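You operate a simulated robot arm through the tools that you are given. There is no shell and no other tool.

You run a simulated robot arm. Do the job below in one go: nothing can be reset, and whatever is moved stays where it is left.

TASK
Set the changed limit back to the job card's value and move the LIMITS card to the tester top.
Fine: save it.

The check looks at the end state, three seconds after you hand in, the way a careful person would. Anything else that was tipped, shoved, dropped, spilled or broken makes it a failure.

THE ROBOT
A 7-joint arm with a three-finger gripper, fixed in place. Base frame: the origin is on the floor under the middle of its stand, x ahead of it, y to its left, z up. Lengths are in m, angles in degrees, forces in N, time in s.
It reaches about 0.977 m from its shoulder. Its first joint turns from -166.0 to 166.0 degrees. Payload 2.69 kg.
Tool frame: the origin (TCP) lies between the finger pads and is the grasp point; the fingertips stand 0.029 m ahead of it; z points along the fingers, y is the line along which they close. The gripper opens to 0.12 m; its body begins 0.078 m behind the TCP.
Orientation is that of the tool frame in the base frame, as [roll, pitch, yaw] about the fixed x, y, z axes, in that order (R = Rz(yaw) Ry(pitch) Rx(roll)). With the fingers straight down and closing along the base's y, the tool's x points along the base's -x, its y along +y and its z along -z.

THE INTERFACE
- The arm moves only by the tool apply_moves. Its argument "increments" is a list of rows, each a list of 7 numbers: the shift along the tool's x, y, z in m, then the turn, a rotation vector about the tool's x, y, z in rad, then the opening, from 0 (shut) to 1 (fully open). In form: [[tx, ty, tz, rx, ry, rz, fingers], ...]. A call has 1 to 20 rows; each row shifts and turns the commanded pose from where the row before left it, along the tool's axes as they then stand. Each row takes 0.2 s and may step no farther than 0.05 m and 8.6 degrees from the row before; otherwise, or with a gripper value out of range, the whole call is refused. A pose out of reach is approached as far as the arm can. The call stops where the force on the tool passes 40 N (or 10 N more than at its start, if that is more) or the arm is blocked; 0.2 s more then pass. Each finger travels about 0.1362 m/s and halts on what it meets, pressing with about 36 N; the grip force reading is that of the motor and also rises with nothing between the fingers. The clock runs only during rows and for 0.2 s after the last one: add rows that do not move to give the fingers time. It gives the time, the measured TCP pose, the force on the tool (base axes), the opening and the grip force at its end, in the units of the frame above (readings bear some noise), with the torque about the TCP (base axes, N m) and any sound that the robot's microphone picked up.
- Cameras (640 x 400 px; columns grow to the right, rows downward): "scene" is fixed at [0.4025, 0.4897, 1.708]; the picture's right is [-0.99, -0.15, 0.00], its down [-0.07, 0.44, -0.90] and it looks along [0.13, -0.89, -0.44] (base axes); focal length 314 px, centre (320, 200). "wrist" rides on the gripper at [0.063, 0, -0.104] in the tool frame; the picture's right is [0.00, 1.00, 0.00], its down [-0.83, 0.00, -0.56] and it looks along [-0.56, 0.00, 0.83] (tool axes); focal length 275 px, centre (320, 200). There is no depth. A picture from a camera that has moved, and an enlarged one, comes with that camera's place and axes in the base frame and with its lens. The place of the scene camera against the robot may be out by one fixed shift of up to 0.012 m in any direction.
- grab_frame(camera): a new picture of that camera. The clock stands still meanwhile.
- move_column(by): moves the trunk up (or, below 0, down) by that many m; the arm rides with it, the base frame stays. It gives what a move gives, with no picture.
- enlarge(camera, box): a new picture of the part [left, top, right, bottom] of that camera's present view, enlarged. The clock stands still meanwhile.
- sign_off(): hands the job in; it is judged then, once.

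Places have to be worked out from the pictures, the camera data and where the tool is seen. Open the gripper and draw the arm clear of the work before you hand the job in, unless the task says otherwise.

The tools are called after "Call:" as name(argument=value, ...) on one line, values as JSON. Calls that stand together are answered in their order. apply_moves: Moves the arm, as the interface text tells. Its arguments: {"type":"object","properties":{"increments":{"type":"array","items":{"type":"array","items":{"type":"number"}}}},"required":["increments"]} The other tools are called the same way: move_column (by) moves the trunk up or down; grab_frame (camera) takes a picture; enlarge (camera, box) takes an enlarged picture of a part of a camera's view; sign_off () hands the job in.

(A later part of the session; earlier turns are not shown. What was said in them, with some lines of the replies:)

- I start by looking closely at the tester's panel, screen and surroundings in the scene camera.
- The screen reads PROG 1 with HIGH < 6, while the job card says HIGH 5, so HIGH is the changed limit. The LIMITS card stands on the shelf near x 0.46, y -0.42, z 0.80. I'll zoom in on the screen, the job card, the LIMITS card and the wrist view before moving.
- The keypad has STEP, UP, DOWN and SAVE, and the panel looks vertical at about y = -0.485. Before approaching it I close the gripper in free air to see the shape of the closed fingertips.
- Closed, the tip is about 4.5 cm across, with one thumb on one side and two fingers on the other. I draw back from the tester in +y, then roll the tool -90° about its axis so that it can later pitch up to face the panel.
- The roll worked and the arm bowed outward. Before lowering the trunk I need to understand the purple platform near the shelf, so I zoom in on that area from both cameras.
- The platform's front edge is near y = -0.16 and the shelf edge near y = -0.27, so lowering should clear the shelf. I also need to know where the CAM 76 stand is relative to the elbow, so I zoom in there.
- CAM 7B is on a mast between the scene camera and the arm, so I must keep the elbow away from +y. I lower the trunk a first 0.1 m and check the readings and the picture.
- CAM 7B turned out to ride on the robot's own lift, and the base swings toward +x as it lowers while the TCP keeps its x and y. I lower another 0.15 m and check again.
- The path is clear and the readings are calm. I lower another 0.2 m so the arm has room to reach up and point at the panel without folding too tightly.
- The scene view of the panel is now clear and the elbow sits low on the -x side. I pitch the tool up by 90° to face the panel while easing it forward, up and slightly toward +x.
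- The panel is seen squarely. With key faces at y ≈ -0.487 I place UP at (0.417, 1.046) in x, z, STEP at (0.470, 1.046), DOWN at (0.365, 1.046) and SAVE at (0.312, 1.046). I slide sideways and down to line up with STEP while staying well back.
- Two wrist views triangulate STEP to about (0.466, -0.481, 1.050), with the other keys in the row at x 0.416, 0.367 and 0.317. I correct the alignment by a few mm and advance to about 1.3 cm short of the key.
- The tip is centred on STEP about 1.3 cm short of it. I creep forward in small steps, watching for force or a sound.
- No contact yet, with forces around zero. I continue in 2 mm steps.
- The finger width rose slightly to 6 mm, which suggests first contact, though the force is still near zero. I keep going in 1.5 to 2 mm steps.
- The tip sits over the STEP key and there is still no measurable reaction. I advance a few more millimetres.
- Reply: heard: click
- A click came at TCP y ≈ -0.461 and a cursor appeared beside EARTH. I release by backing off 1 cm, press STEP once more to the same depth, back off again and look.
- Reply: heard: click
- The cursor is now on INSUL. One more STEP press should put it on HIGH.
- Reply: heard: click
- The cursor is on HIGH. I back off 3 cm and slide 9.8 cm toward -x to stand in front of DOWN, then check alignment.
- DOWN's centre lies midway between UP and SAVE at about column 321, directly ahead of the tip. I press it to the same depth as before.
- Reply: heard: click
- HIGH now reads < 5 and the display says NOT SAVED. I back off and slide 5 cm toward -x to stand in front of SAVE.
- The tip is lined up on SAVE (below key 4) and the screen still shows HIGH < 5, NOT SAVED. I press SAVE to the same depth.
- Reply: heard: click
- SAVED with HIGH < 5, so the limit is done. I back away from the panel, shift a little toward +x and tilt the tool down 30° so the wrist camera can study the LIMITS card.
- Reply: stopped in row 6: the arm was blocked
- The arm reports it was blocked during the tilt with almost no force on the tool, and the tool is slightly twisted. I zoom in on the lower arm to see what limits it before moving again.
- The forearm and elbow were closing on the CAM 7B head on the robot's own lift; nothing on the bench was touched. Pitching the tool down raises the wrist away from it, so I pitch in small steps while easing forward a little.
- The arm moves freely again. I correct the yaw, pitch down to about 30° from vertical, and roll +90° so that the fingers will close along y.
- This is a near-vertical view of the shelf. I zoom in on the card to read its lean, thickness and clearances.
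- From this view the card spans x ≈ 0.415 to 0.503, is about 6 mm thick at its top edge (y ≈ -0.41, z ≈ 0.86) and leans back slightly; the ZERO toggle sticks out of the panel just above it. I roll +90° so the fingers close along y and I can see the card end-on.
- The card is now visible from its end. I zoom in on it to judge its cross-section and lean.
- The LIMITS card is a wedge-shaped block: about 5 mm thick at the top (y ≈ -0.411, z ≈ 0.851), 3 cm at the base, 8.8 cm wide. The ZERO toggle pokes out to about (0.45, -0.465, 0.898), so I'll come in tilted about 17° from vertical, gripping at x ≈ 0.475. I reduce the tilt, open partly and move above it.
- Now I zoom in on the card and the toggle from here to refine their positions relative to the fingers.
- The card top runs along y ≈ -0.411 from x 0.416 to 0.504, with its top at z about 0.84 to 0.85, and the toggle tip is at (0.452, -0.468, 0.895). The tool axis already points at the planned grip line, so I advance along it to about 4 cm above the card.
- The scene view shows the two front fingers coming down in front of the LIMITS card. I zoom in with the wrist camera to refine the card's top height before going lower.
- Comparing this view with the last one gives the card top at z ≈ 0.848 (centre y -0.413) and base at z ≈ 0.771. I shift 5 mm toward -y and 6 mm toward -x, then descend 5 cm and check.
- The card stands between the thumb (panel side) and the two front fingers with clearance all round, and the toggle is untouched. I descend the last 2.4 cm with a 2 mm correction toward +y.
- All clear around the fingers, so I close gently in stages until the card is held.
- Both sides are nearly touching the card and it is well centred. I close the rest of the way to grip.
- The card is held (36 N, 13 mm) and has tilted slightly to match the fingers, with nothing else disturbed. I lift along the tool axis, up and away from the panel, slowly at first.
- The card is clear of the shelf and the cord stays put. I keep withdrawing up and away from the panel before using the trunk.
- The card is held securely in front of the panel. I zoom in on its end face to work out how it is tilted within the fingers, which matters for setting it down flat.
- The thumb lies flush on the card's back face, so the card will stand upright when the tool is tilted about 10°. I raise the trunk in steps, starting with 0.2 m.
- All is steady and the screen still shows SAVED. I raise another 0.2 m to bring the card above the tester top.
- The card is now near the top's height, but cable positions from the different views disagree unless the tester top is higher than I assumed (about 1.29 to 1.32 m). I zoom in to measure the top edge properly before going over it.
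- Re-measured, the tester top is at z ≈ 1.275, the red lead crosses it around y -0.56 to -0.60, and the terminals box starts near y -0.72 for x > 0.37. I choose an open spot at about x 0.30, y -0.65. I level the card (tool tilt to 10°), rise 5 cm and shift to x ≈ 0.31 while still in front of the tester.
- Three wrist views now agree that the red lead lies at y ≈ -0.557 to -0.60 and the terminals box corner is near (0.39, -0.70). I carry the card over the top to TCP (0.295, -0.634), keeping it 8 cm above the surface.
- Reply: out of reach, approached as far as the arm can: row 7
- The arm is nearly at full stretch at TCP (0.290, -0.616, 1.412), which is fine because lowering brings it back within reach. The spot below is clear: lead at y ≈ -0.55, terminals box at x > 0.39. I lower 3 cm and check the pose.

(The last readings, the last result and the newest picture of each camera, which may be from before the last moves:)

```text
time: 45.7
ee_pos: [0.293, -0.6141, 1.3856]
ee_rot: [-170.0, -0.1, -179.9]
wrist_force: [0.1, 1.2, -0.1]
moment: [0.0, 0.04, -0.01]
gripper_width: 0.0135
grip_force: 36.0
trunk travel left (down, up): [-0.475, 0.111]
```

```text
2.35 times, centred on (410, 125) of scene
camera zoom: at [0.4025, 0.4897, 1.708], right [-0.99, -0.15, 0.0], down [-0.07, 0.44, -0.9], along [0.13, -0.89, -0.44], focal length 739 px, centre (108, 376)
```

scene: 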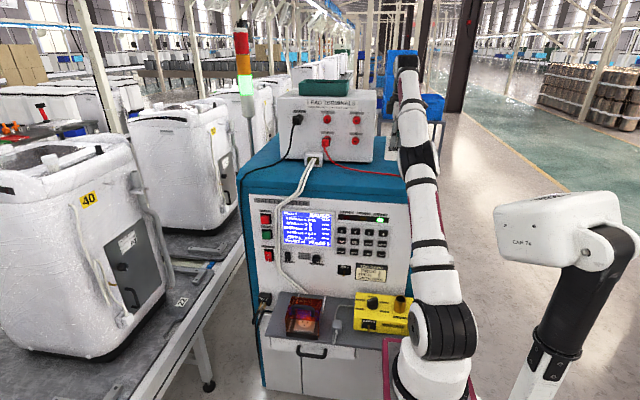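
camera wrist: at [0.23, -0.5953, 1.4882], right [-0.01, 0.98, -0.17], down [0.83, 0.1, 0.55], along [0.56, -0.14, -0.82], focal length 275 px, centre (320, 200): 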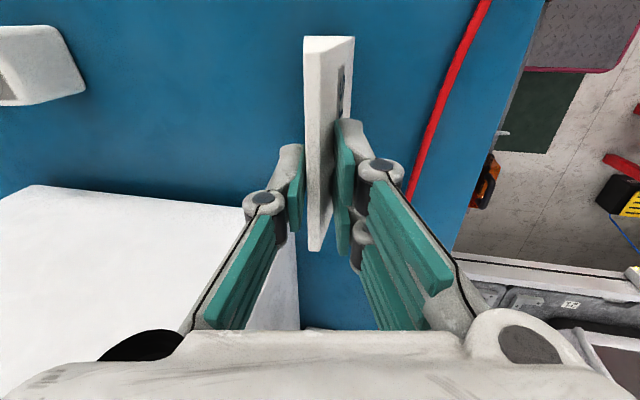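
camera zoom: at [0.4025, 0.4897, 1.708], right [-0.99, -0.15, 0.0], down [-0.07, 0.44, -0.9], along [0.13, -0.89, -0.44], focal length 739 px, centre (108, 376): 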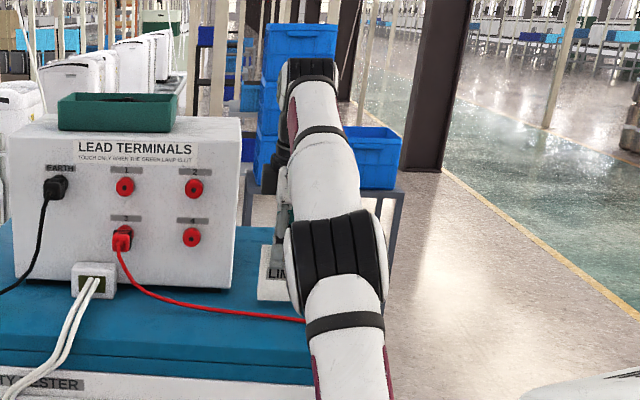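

Lowered to z 1.386 within reach; the card is about 4 cm above the surface with the lead well in front of it. I ease 1.5 cm further back from the lead while lowering 3 cm in total.

Call:
apply_moves(increments=[[0, -0.0122, 0.0174, 0, 0, 0, 0], [0, 0.0014, 0.0079, 0, 0, 0, 0], [0, 0.0012, 0.0069, 0, 0, 0, 0], [0, 0, 0, 0, 0, 0, 0]])

Call:
grab_frame(camera="wrist")

Call:
enlarge(camera="scene", box=[340, 90, 480, 210])

```text
time: 46.3
ee_pos: [0.2938, -0.6289, 1.3719]
ee_rot: [-168.8, 0.1, -179.8]
wrist_force: [-0.2, 1.4, 9.3]
moment: [0.15, 0.14, -0.01]
gripper_width: 0.0136
grip_force: 35.8
trunk travel left (down, up): [-0.475, 0.111]
stopped in row 3: the force on the tool passed its limit at 47 N (the readings are from after the stop); the commanded pose is now the measured one
```

```text
taken
camera wrist: at [0.2305, -0.6083, 1.4743], right [-0.01, 0.98, -0.2], down [0.83, 0.12, 0.55], along [0.56, -0.16, -0.81], focal length 275 px, centre (320, 200)
```

wrist: 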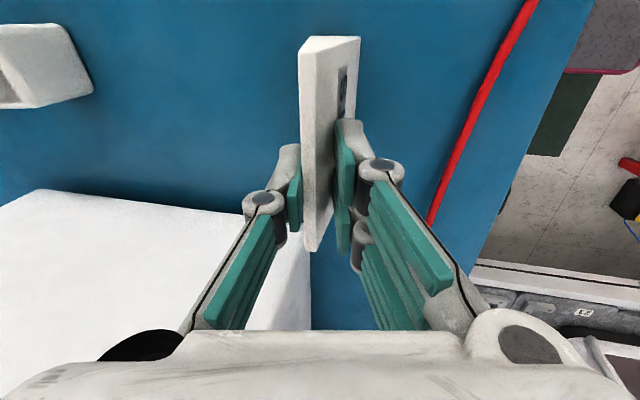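

```text
3.33 times, centred on (410, 150) of scene
camera zoom: at [0.4025, 0.4897, 1.708], right [-0.99, -0.15, 0.0], down [-0.07, 0.44, -0.9], along [0.13, -0.89, -0.44], focal length 1046 px, centre (20, 367)
```

zoom: 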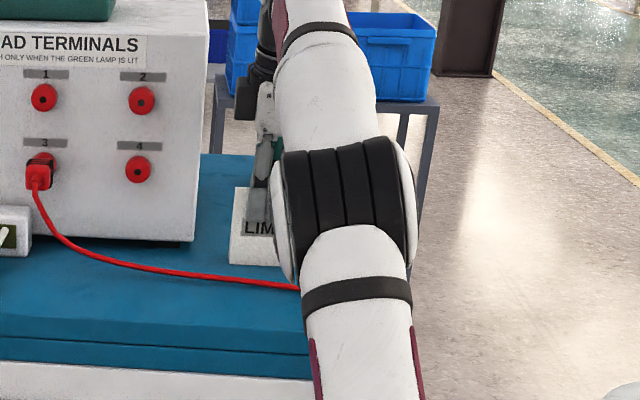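

The card touched down sooner than expected, near TCP z 1.372, so the top is at about z 1.295; a residual 9 N presses up. I look closely at how the card sits before releasing.

Call:
enlarge(camera="wrist", box=[270, 10, 390, 130])

Call:
enlarge(camera="wrist", box=[270, 120, 400, 260])

Call:
enlarge(camera="scene", box=[390, 130, 450, 190])

```text
3.33 times, centred on (330, 70) of wrist
camera zoom: at [0.2305, -0.6083, 1.4743], right [-0.01, 0.98, -0.2], down [0.83, 0.12, 0.55], along [0.56, -0.16, -0.81], focal length 918 px, centre (287, 633)
```

zoom: 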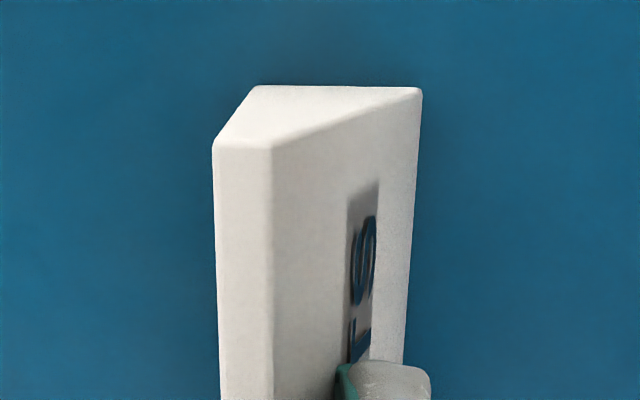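

```text
2.86 times, centred on (335, 190) of wrist
camera zoom: at [0.2305, -0.6083, 1.4743], right [-0.01, 0.98, -0.2], down [0.83, 0.12, 0.55], along [0.56, -0.16, -0.81], focal length 786 px, centre (277, 229)
```

zoom: 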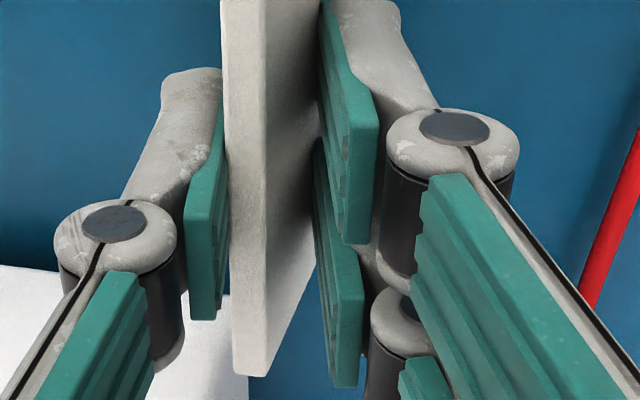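

```text
6.67 times, centred on (420, 160) of scene
camera zoom: at [0.4025, 0.4897, 1.708], right [-0.99, -0.15, 0.0], down [-0.07, 0.44, -0.9], along [0.13, -0.89, -0.44], focal length 2093 px, centre (-347, 467)
```

zoom: 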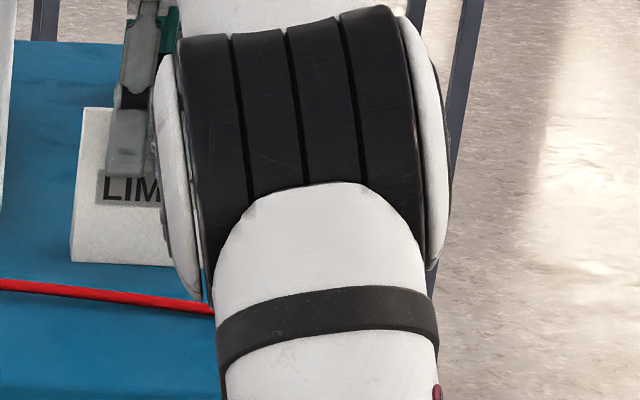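

The readings and views agree: the card's base is on the tester top (z ≈ 1.293), leaning only about 2 to 3° in the grip. I level the tool by that amount and ease up a millimetre to relax the contact before releasing.

Call:
apply_moves(increments=[[0, 0, -0.001, -0.04, 0, 0, 0], [0, 0, 0, 0, 0, 0, 0]])

Call:
grab_frame(camera="wrist")

Call:
enlarge(camera="wrist", box=[270, 10, 390, 130])

```text
time: 46.9
ee_pos: [0.2928, -0.6299, 1.3718]
ee_rot: [-171.3, 0.1, -179.8]
wrist_force: [0.2, -1.7, 7.2]
moment: [-0.03, 0.07, -0.03]
gripper_width: 0.0136
grip_force: 35.7
trunk travel left (down, up): [-0.475, 0.111]
```

```text
taken
camera wrist: at [0.2305, -0.613, 1.4748], right [-0.01, 0.99, -0.15], down [0.83, 0.09, 0.55], along [0.56, -0.12, -0.82], focal length 275 px, centre (320, 200)
```

wrist: 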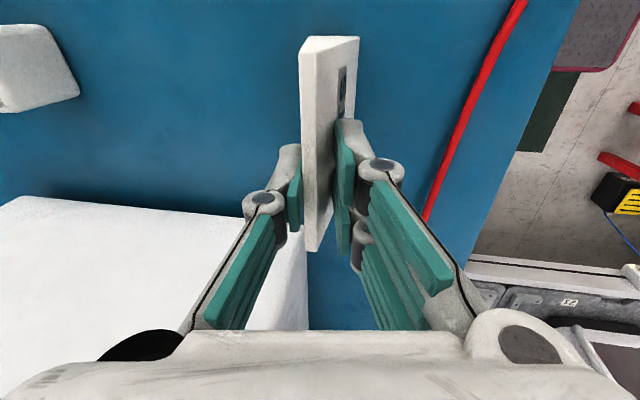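

```text
3.33 times, centred on (330, 70) of wrist
camera zoom: at [0.2305, -0.613, 1.4748], right [-0.01, 0.99, -0.15], down [0.83, 0.09, 0.55], along [0.56, -0.12, -0.82], focal length 918 px, centre (287, 633)
```

zoom: 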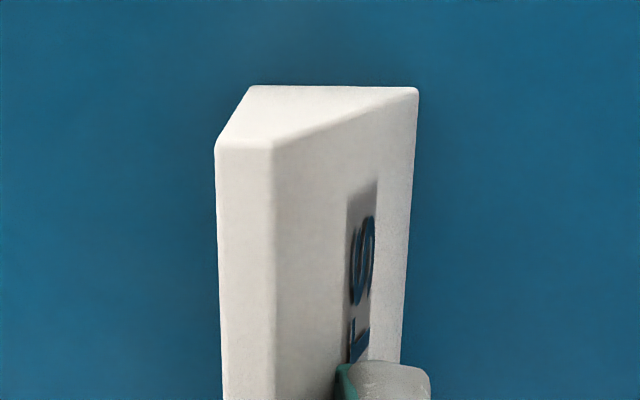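

The upward reaction of about 7 N confirms the base rests on the surface, and the card is close to upright. I open the fingers gradually to release it.

Call:
apply_moves(increments=[[0, 0, 0, 0, 0, 0, 0.13], [0, 0, 0, 0, 0, 0, 0.16], [0, 0, 0, 0, 0, 0, 0.2], [0, 0, 0, 0, 0, 0, 0.25], [0, 0, 0, 0, 0, 0, 0.3]])

Call:
grab_frame(camera="wrist")

Call:
enlarge(camera="scene", box=[380, 110, 460, 190])

```text
time: 48.1
ee_pos: [0.2938, -0.63, 1.3714]
ee_rot: [-171.3, 0.1, -179.8]
wrist_force: [0.1, -0.1, 0.2]
moment: [0.01, -0.02, -0.02]
gripper_width: 0.0363
grip_force: 0.0
trunk travel left (down, up): [-0.475, 0.111]
```

```text
taken
camera wrist: at [0.2305, -0.6132, 1.4746], right [-0.01, 0.99, -0.15], down [0.83, 0.09, 0.55], along [0.56, -0.12, -0.82], focal length 275 px, centre (320, 200)
```

wrist: 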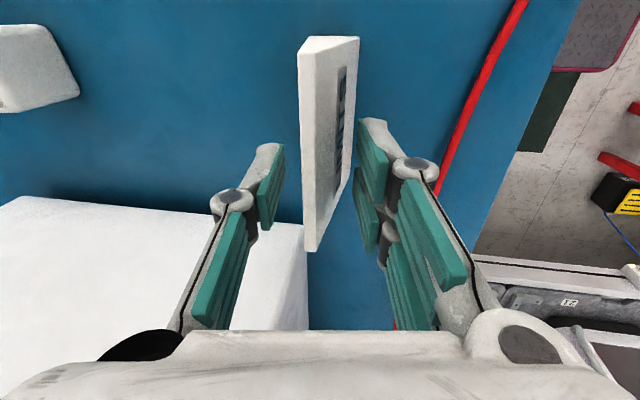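

```text
5.00 times, centred on (420, 150) of scene
camera zoom: at [0.4025, 0.4897, 1.708], right [-0.99, -0.15, 0.0], down [-0.07, 0.44, -0.9], along [0.13, -0.89, -0.44], focal length 1570 px, centre (-180, 450)
```

zoom: 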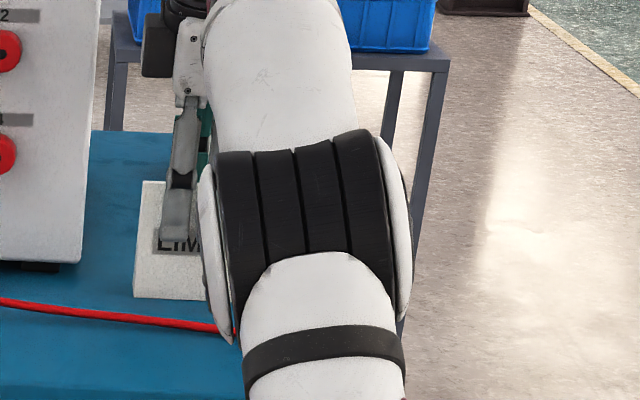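

The card stands on its own with no force on the tool. I open a little wider, then lift straight up with the trunk, because the arm itself is near full reach here.

Call:
apply_moves(increments=[[0, 0, 0, 0, 0, 0, 0.36], [0, 0, 0, 0, 0, 0, 0.42], [0, 0, 0, 0, 0, 0, 0.42]])

Call:
move_column(by=0.02)

Call:
grab_frame(camera="wrist")

```text
time: 48.9
ee_pos: [0.2926, -0.6297, 1.3712]
ee_rot: [-171.4, 0.1, -179.8]
wrist_force: [-0.6, -0.4, -0.3]
moment: [0.0, -0.01, -0.01]
gripper_width: 0.0504
grip_force: 0.0
trunk travel left (down, up): [-0.475, 0.111]
```

```text
time: 49.6
ee_pos: [0.2931, -0.6293, 1.3906]
ee_rot: [-171.3, 0.2, -179.8]
wrist_force: [-0.5, -0.1, 0.3]
moment: [0.02, 0.0, 0.0]
gripper_width: 0.0505
grip_force: 0.0
trunk travel left (down, up): [-0.495, 0.091]
```

```text
taken
camera wrist: at [0.2309, -0.6131, 1.4941], right [-0.01, 0.99, -0.15], down [0.83, 0.09, 0.55], along [0.56, -0.12, -0.82], focal length 275 px, centre (320, 200)
```

wrist: 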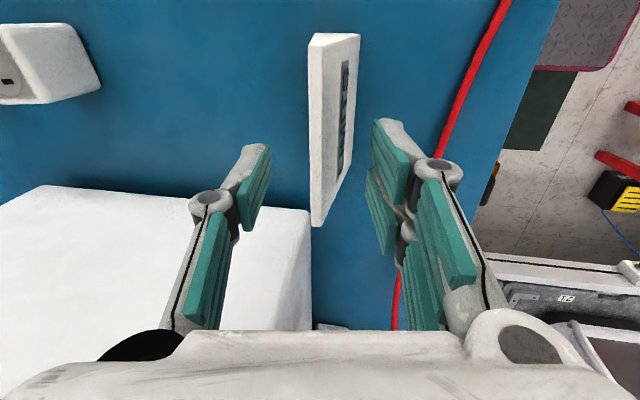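

The tool rose 2 cm exactly and the card stays standing, centred between the open fingers. I raise another 4.5 cm with the trunk so the fingertips clear the card's top.

Call:
move_column(by=0.045)

Call:
grab_frame(camera="wrist")

Call:
grab_frame(camera="scene")

```text
time: 50.4
ee_pos: [0.2942, -0.6296, 1.4361]
ee_rot: [-171.3, 0.2, -179.8]
wrist_force: [0.3, 0.2, -0.4]
moment: [-0.04, 0.02, 0.0]
gripper_width: 0.0504
grip_force: 0.1
trunk travel left (down, up): [-0.54, 0.046]
```

```text
taken
camera wrist: at [0.2314, -0.613, 1.5388], right [-0.01, 0.99, -0.15], down [0.83, 0.09, 0.55], along [0.56, -0.12, -0.82], focal length 275 px, centre (320, 200)
```

wrist: 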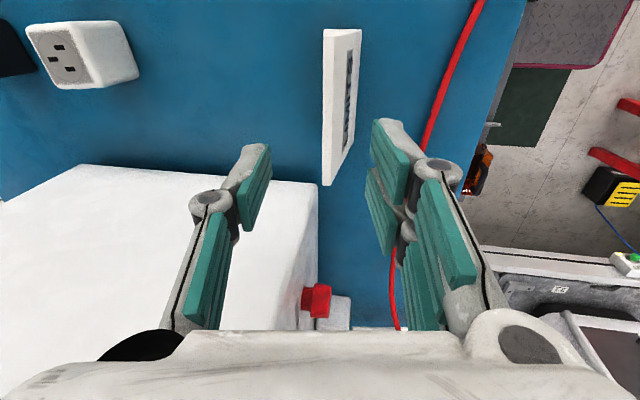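

```text
taken
```

scene: 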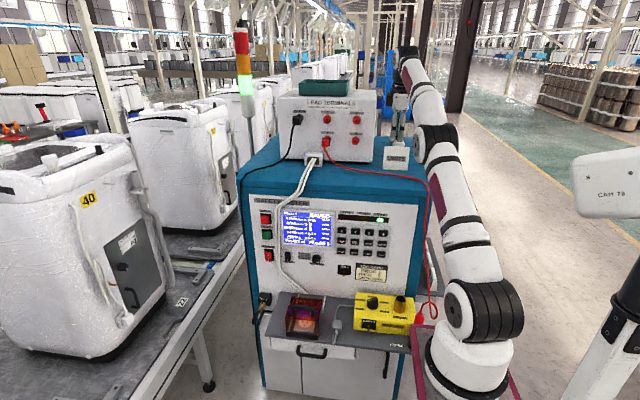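

The LIMITS card stands upright on the tester top and the fingertips are well above it. I draw the arm back toward +y and slightly up, back near its starting place.

Call:
apply_moves(increments=[[0, 0.038, -0.0159, 0, 0, 0, 0.42], [0, 0.038, -0.0159, 0, 0, 0, 0.42], [0, 0.038, -0.0159, 0, 0, 0, 0.42], [0, 0.038, -0.0159, 0, 0, 0, 0.42], [0, 0.038, -0.0159, 0, 0, 0, 0.42], [0, 0.038, -0.0159, 0, 0, 0, 0.42], [0, 0.038, -0.0159, 0, 0, 0, 0.42], [0, 0.03, -0.01, 0, 0, 0, 0.42]])

Call:
grab_frame(camera="scene")

Call:
grab_frame(camera="wrist")

```text
time: 52.2
ee_pos: [0.2933, -0.3197, 1.5114]
ee_rot: [-171.4, 0.1, -179.9]
wrist_force: [-0.1, -0.6, 0.3]
moment: [0.01, 0.0, 0.04]
gripper_width: 0.0503
grip_force: 0.1
trunk travel left (down, up): [-0.54, 0.046]
```

```text
taken
```

scene: 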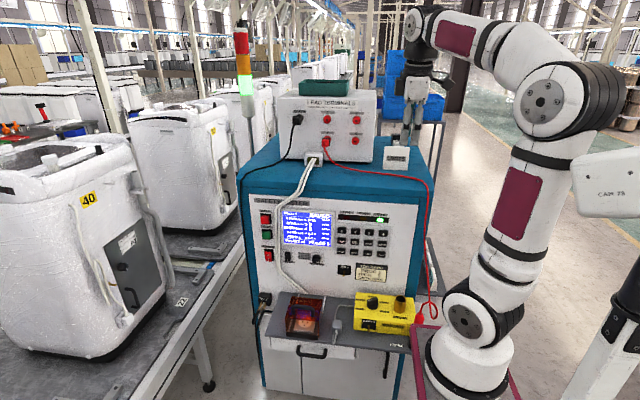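

```text
taken
camera wrist: at [0.2298, -0.3034, 1.6159], right [-0.01, 0.99, -0.15], down [0.83, 0.09, 0.55], along [0.56, -0.12, -0.82], focal length 275 px, centre (320, 200)
```

wrist: 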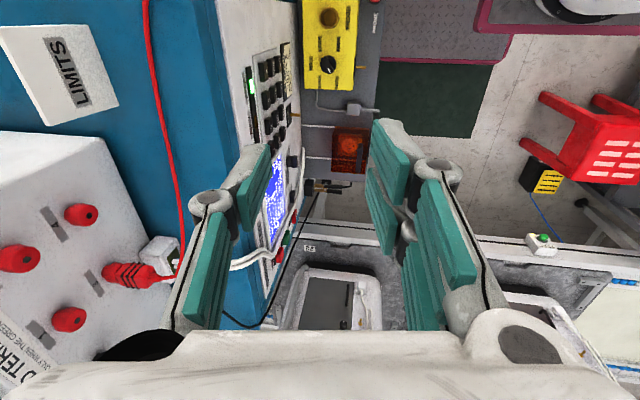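

The arm is clear. I open the gripper fully and check the screen, the card and the shelf up close.

Call:
apply_moves(increments=[[0, 0.01, 0, 0, 0, 0, 0.7], [0, 0, 0, 0, 0, 0, 1], [0, 0, 0, 0, 0, 0, 1], [0, 0, 0, 0, 0, 0, 1]])

Call:
enlarge(camera="scene", box=[240, 190, 420, 300])

Call:
enlarge(camera="scene", box=[240, 70, 440, 195])

Call:
enlarge(camera="scene", box=[240, 280, 440, 400])

```text
time: 53.2
ee_pos: [0.2923, -0.3087, 1.5102]
ee_rot: [-171.2, 0.1, -179.8]
wrist_force: [-0.3, -0.3, 0.0]
moment: [-0.01, -0.01, 0.03]
gripper_width: 0.1203
grip_force: 0.1
trunk travel left (down, up): [-0.54, 0.046]
```

```text
3.56 times, centred on (330, 245) of scene
camera zoom: at [0.4025, 0.4897, 1.708], right [-0.99, -0.15, 0.0], down [-0.07, 0.44, -0.9], along [0.13, -0.89, -0.44], focal length 1116 px, centre (284, 40)
```

zoom: 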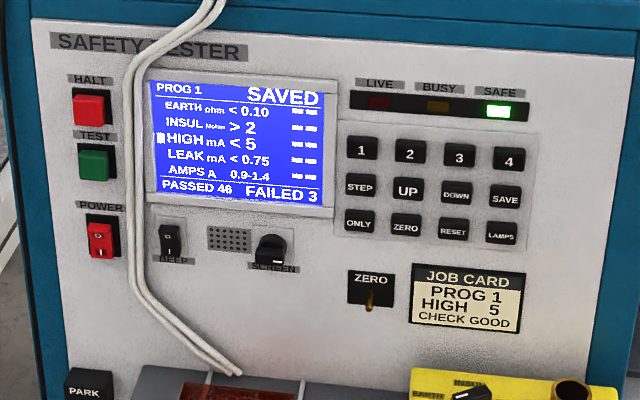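

```text
3.20 times, centred on (340, 132) of scene
camera zoom: at [0.4025, 0.4897, 1.708], right [-0.99, -0.15, 0.0], down [-0.07, 0.44, -0.9], along [0.13, -0.89, -0.44], focal length 1004 px, centre (256, 416)
```

zoom: 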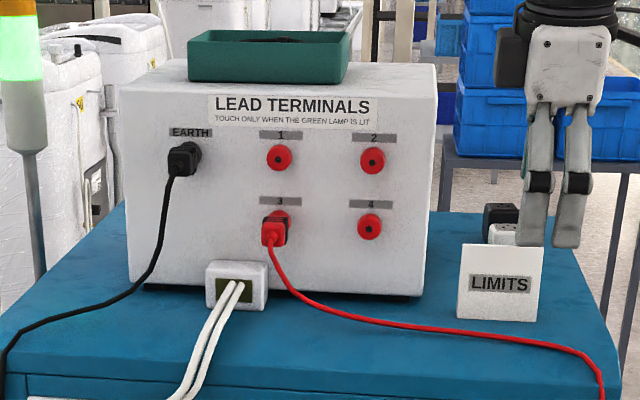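

```text
3.20 times, centred on (340, 340) of scene
camera zoom: at [0.4025, 0.4897, 1.708], right [-0.99, -0.15, 0.0], down [-0.07, 0.44, -0.9], along [0.13, -0.89, -0.44], focal length 1004 px, centre (256, -248)
```

zoom: 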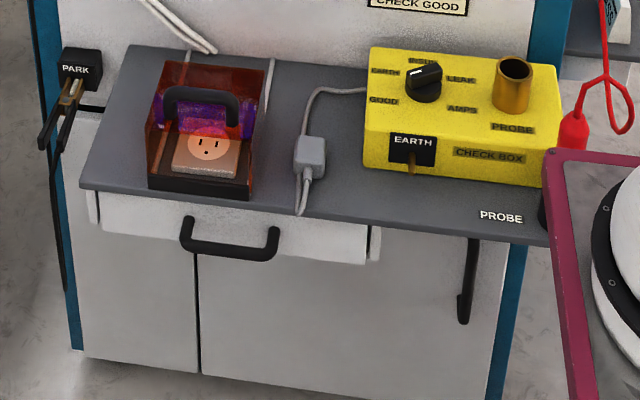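

The screen reads SAVED with PROG 1 HIGH < 5, matching the job card, and the other limits are unchanged. The LIMITS card stands upright on the tester top, nothing else has moved, and the open gripper is clear, so I hand in.

Call:
sign_off()

```text
The job is handed in.
```

The changed limit is back to the job card's value and saved, and the LIMITS card is on the tester top. I handed the job in with the gripper open and the arm clear.

- **Limit:** On PROG 1, HIGH had been changed to < 6. I set it back to < 5, and the screen reads SAVED. The other limits are unchanged.
- **LIMITS card:** It stands upright and free on the right-hand part of the tester top, behind the red lead and clear of the terminals box.
- **Incidents:** Setting the card down stopped once at 47 N when its base met the tester top. The arm was also blocked once in mid-air, probably by the camera head on its own lift. In the final pictures nothing else on the bench had moved.
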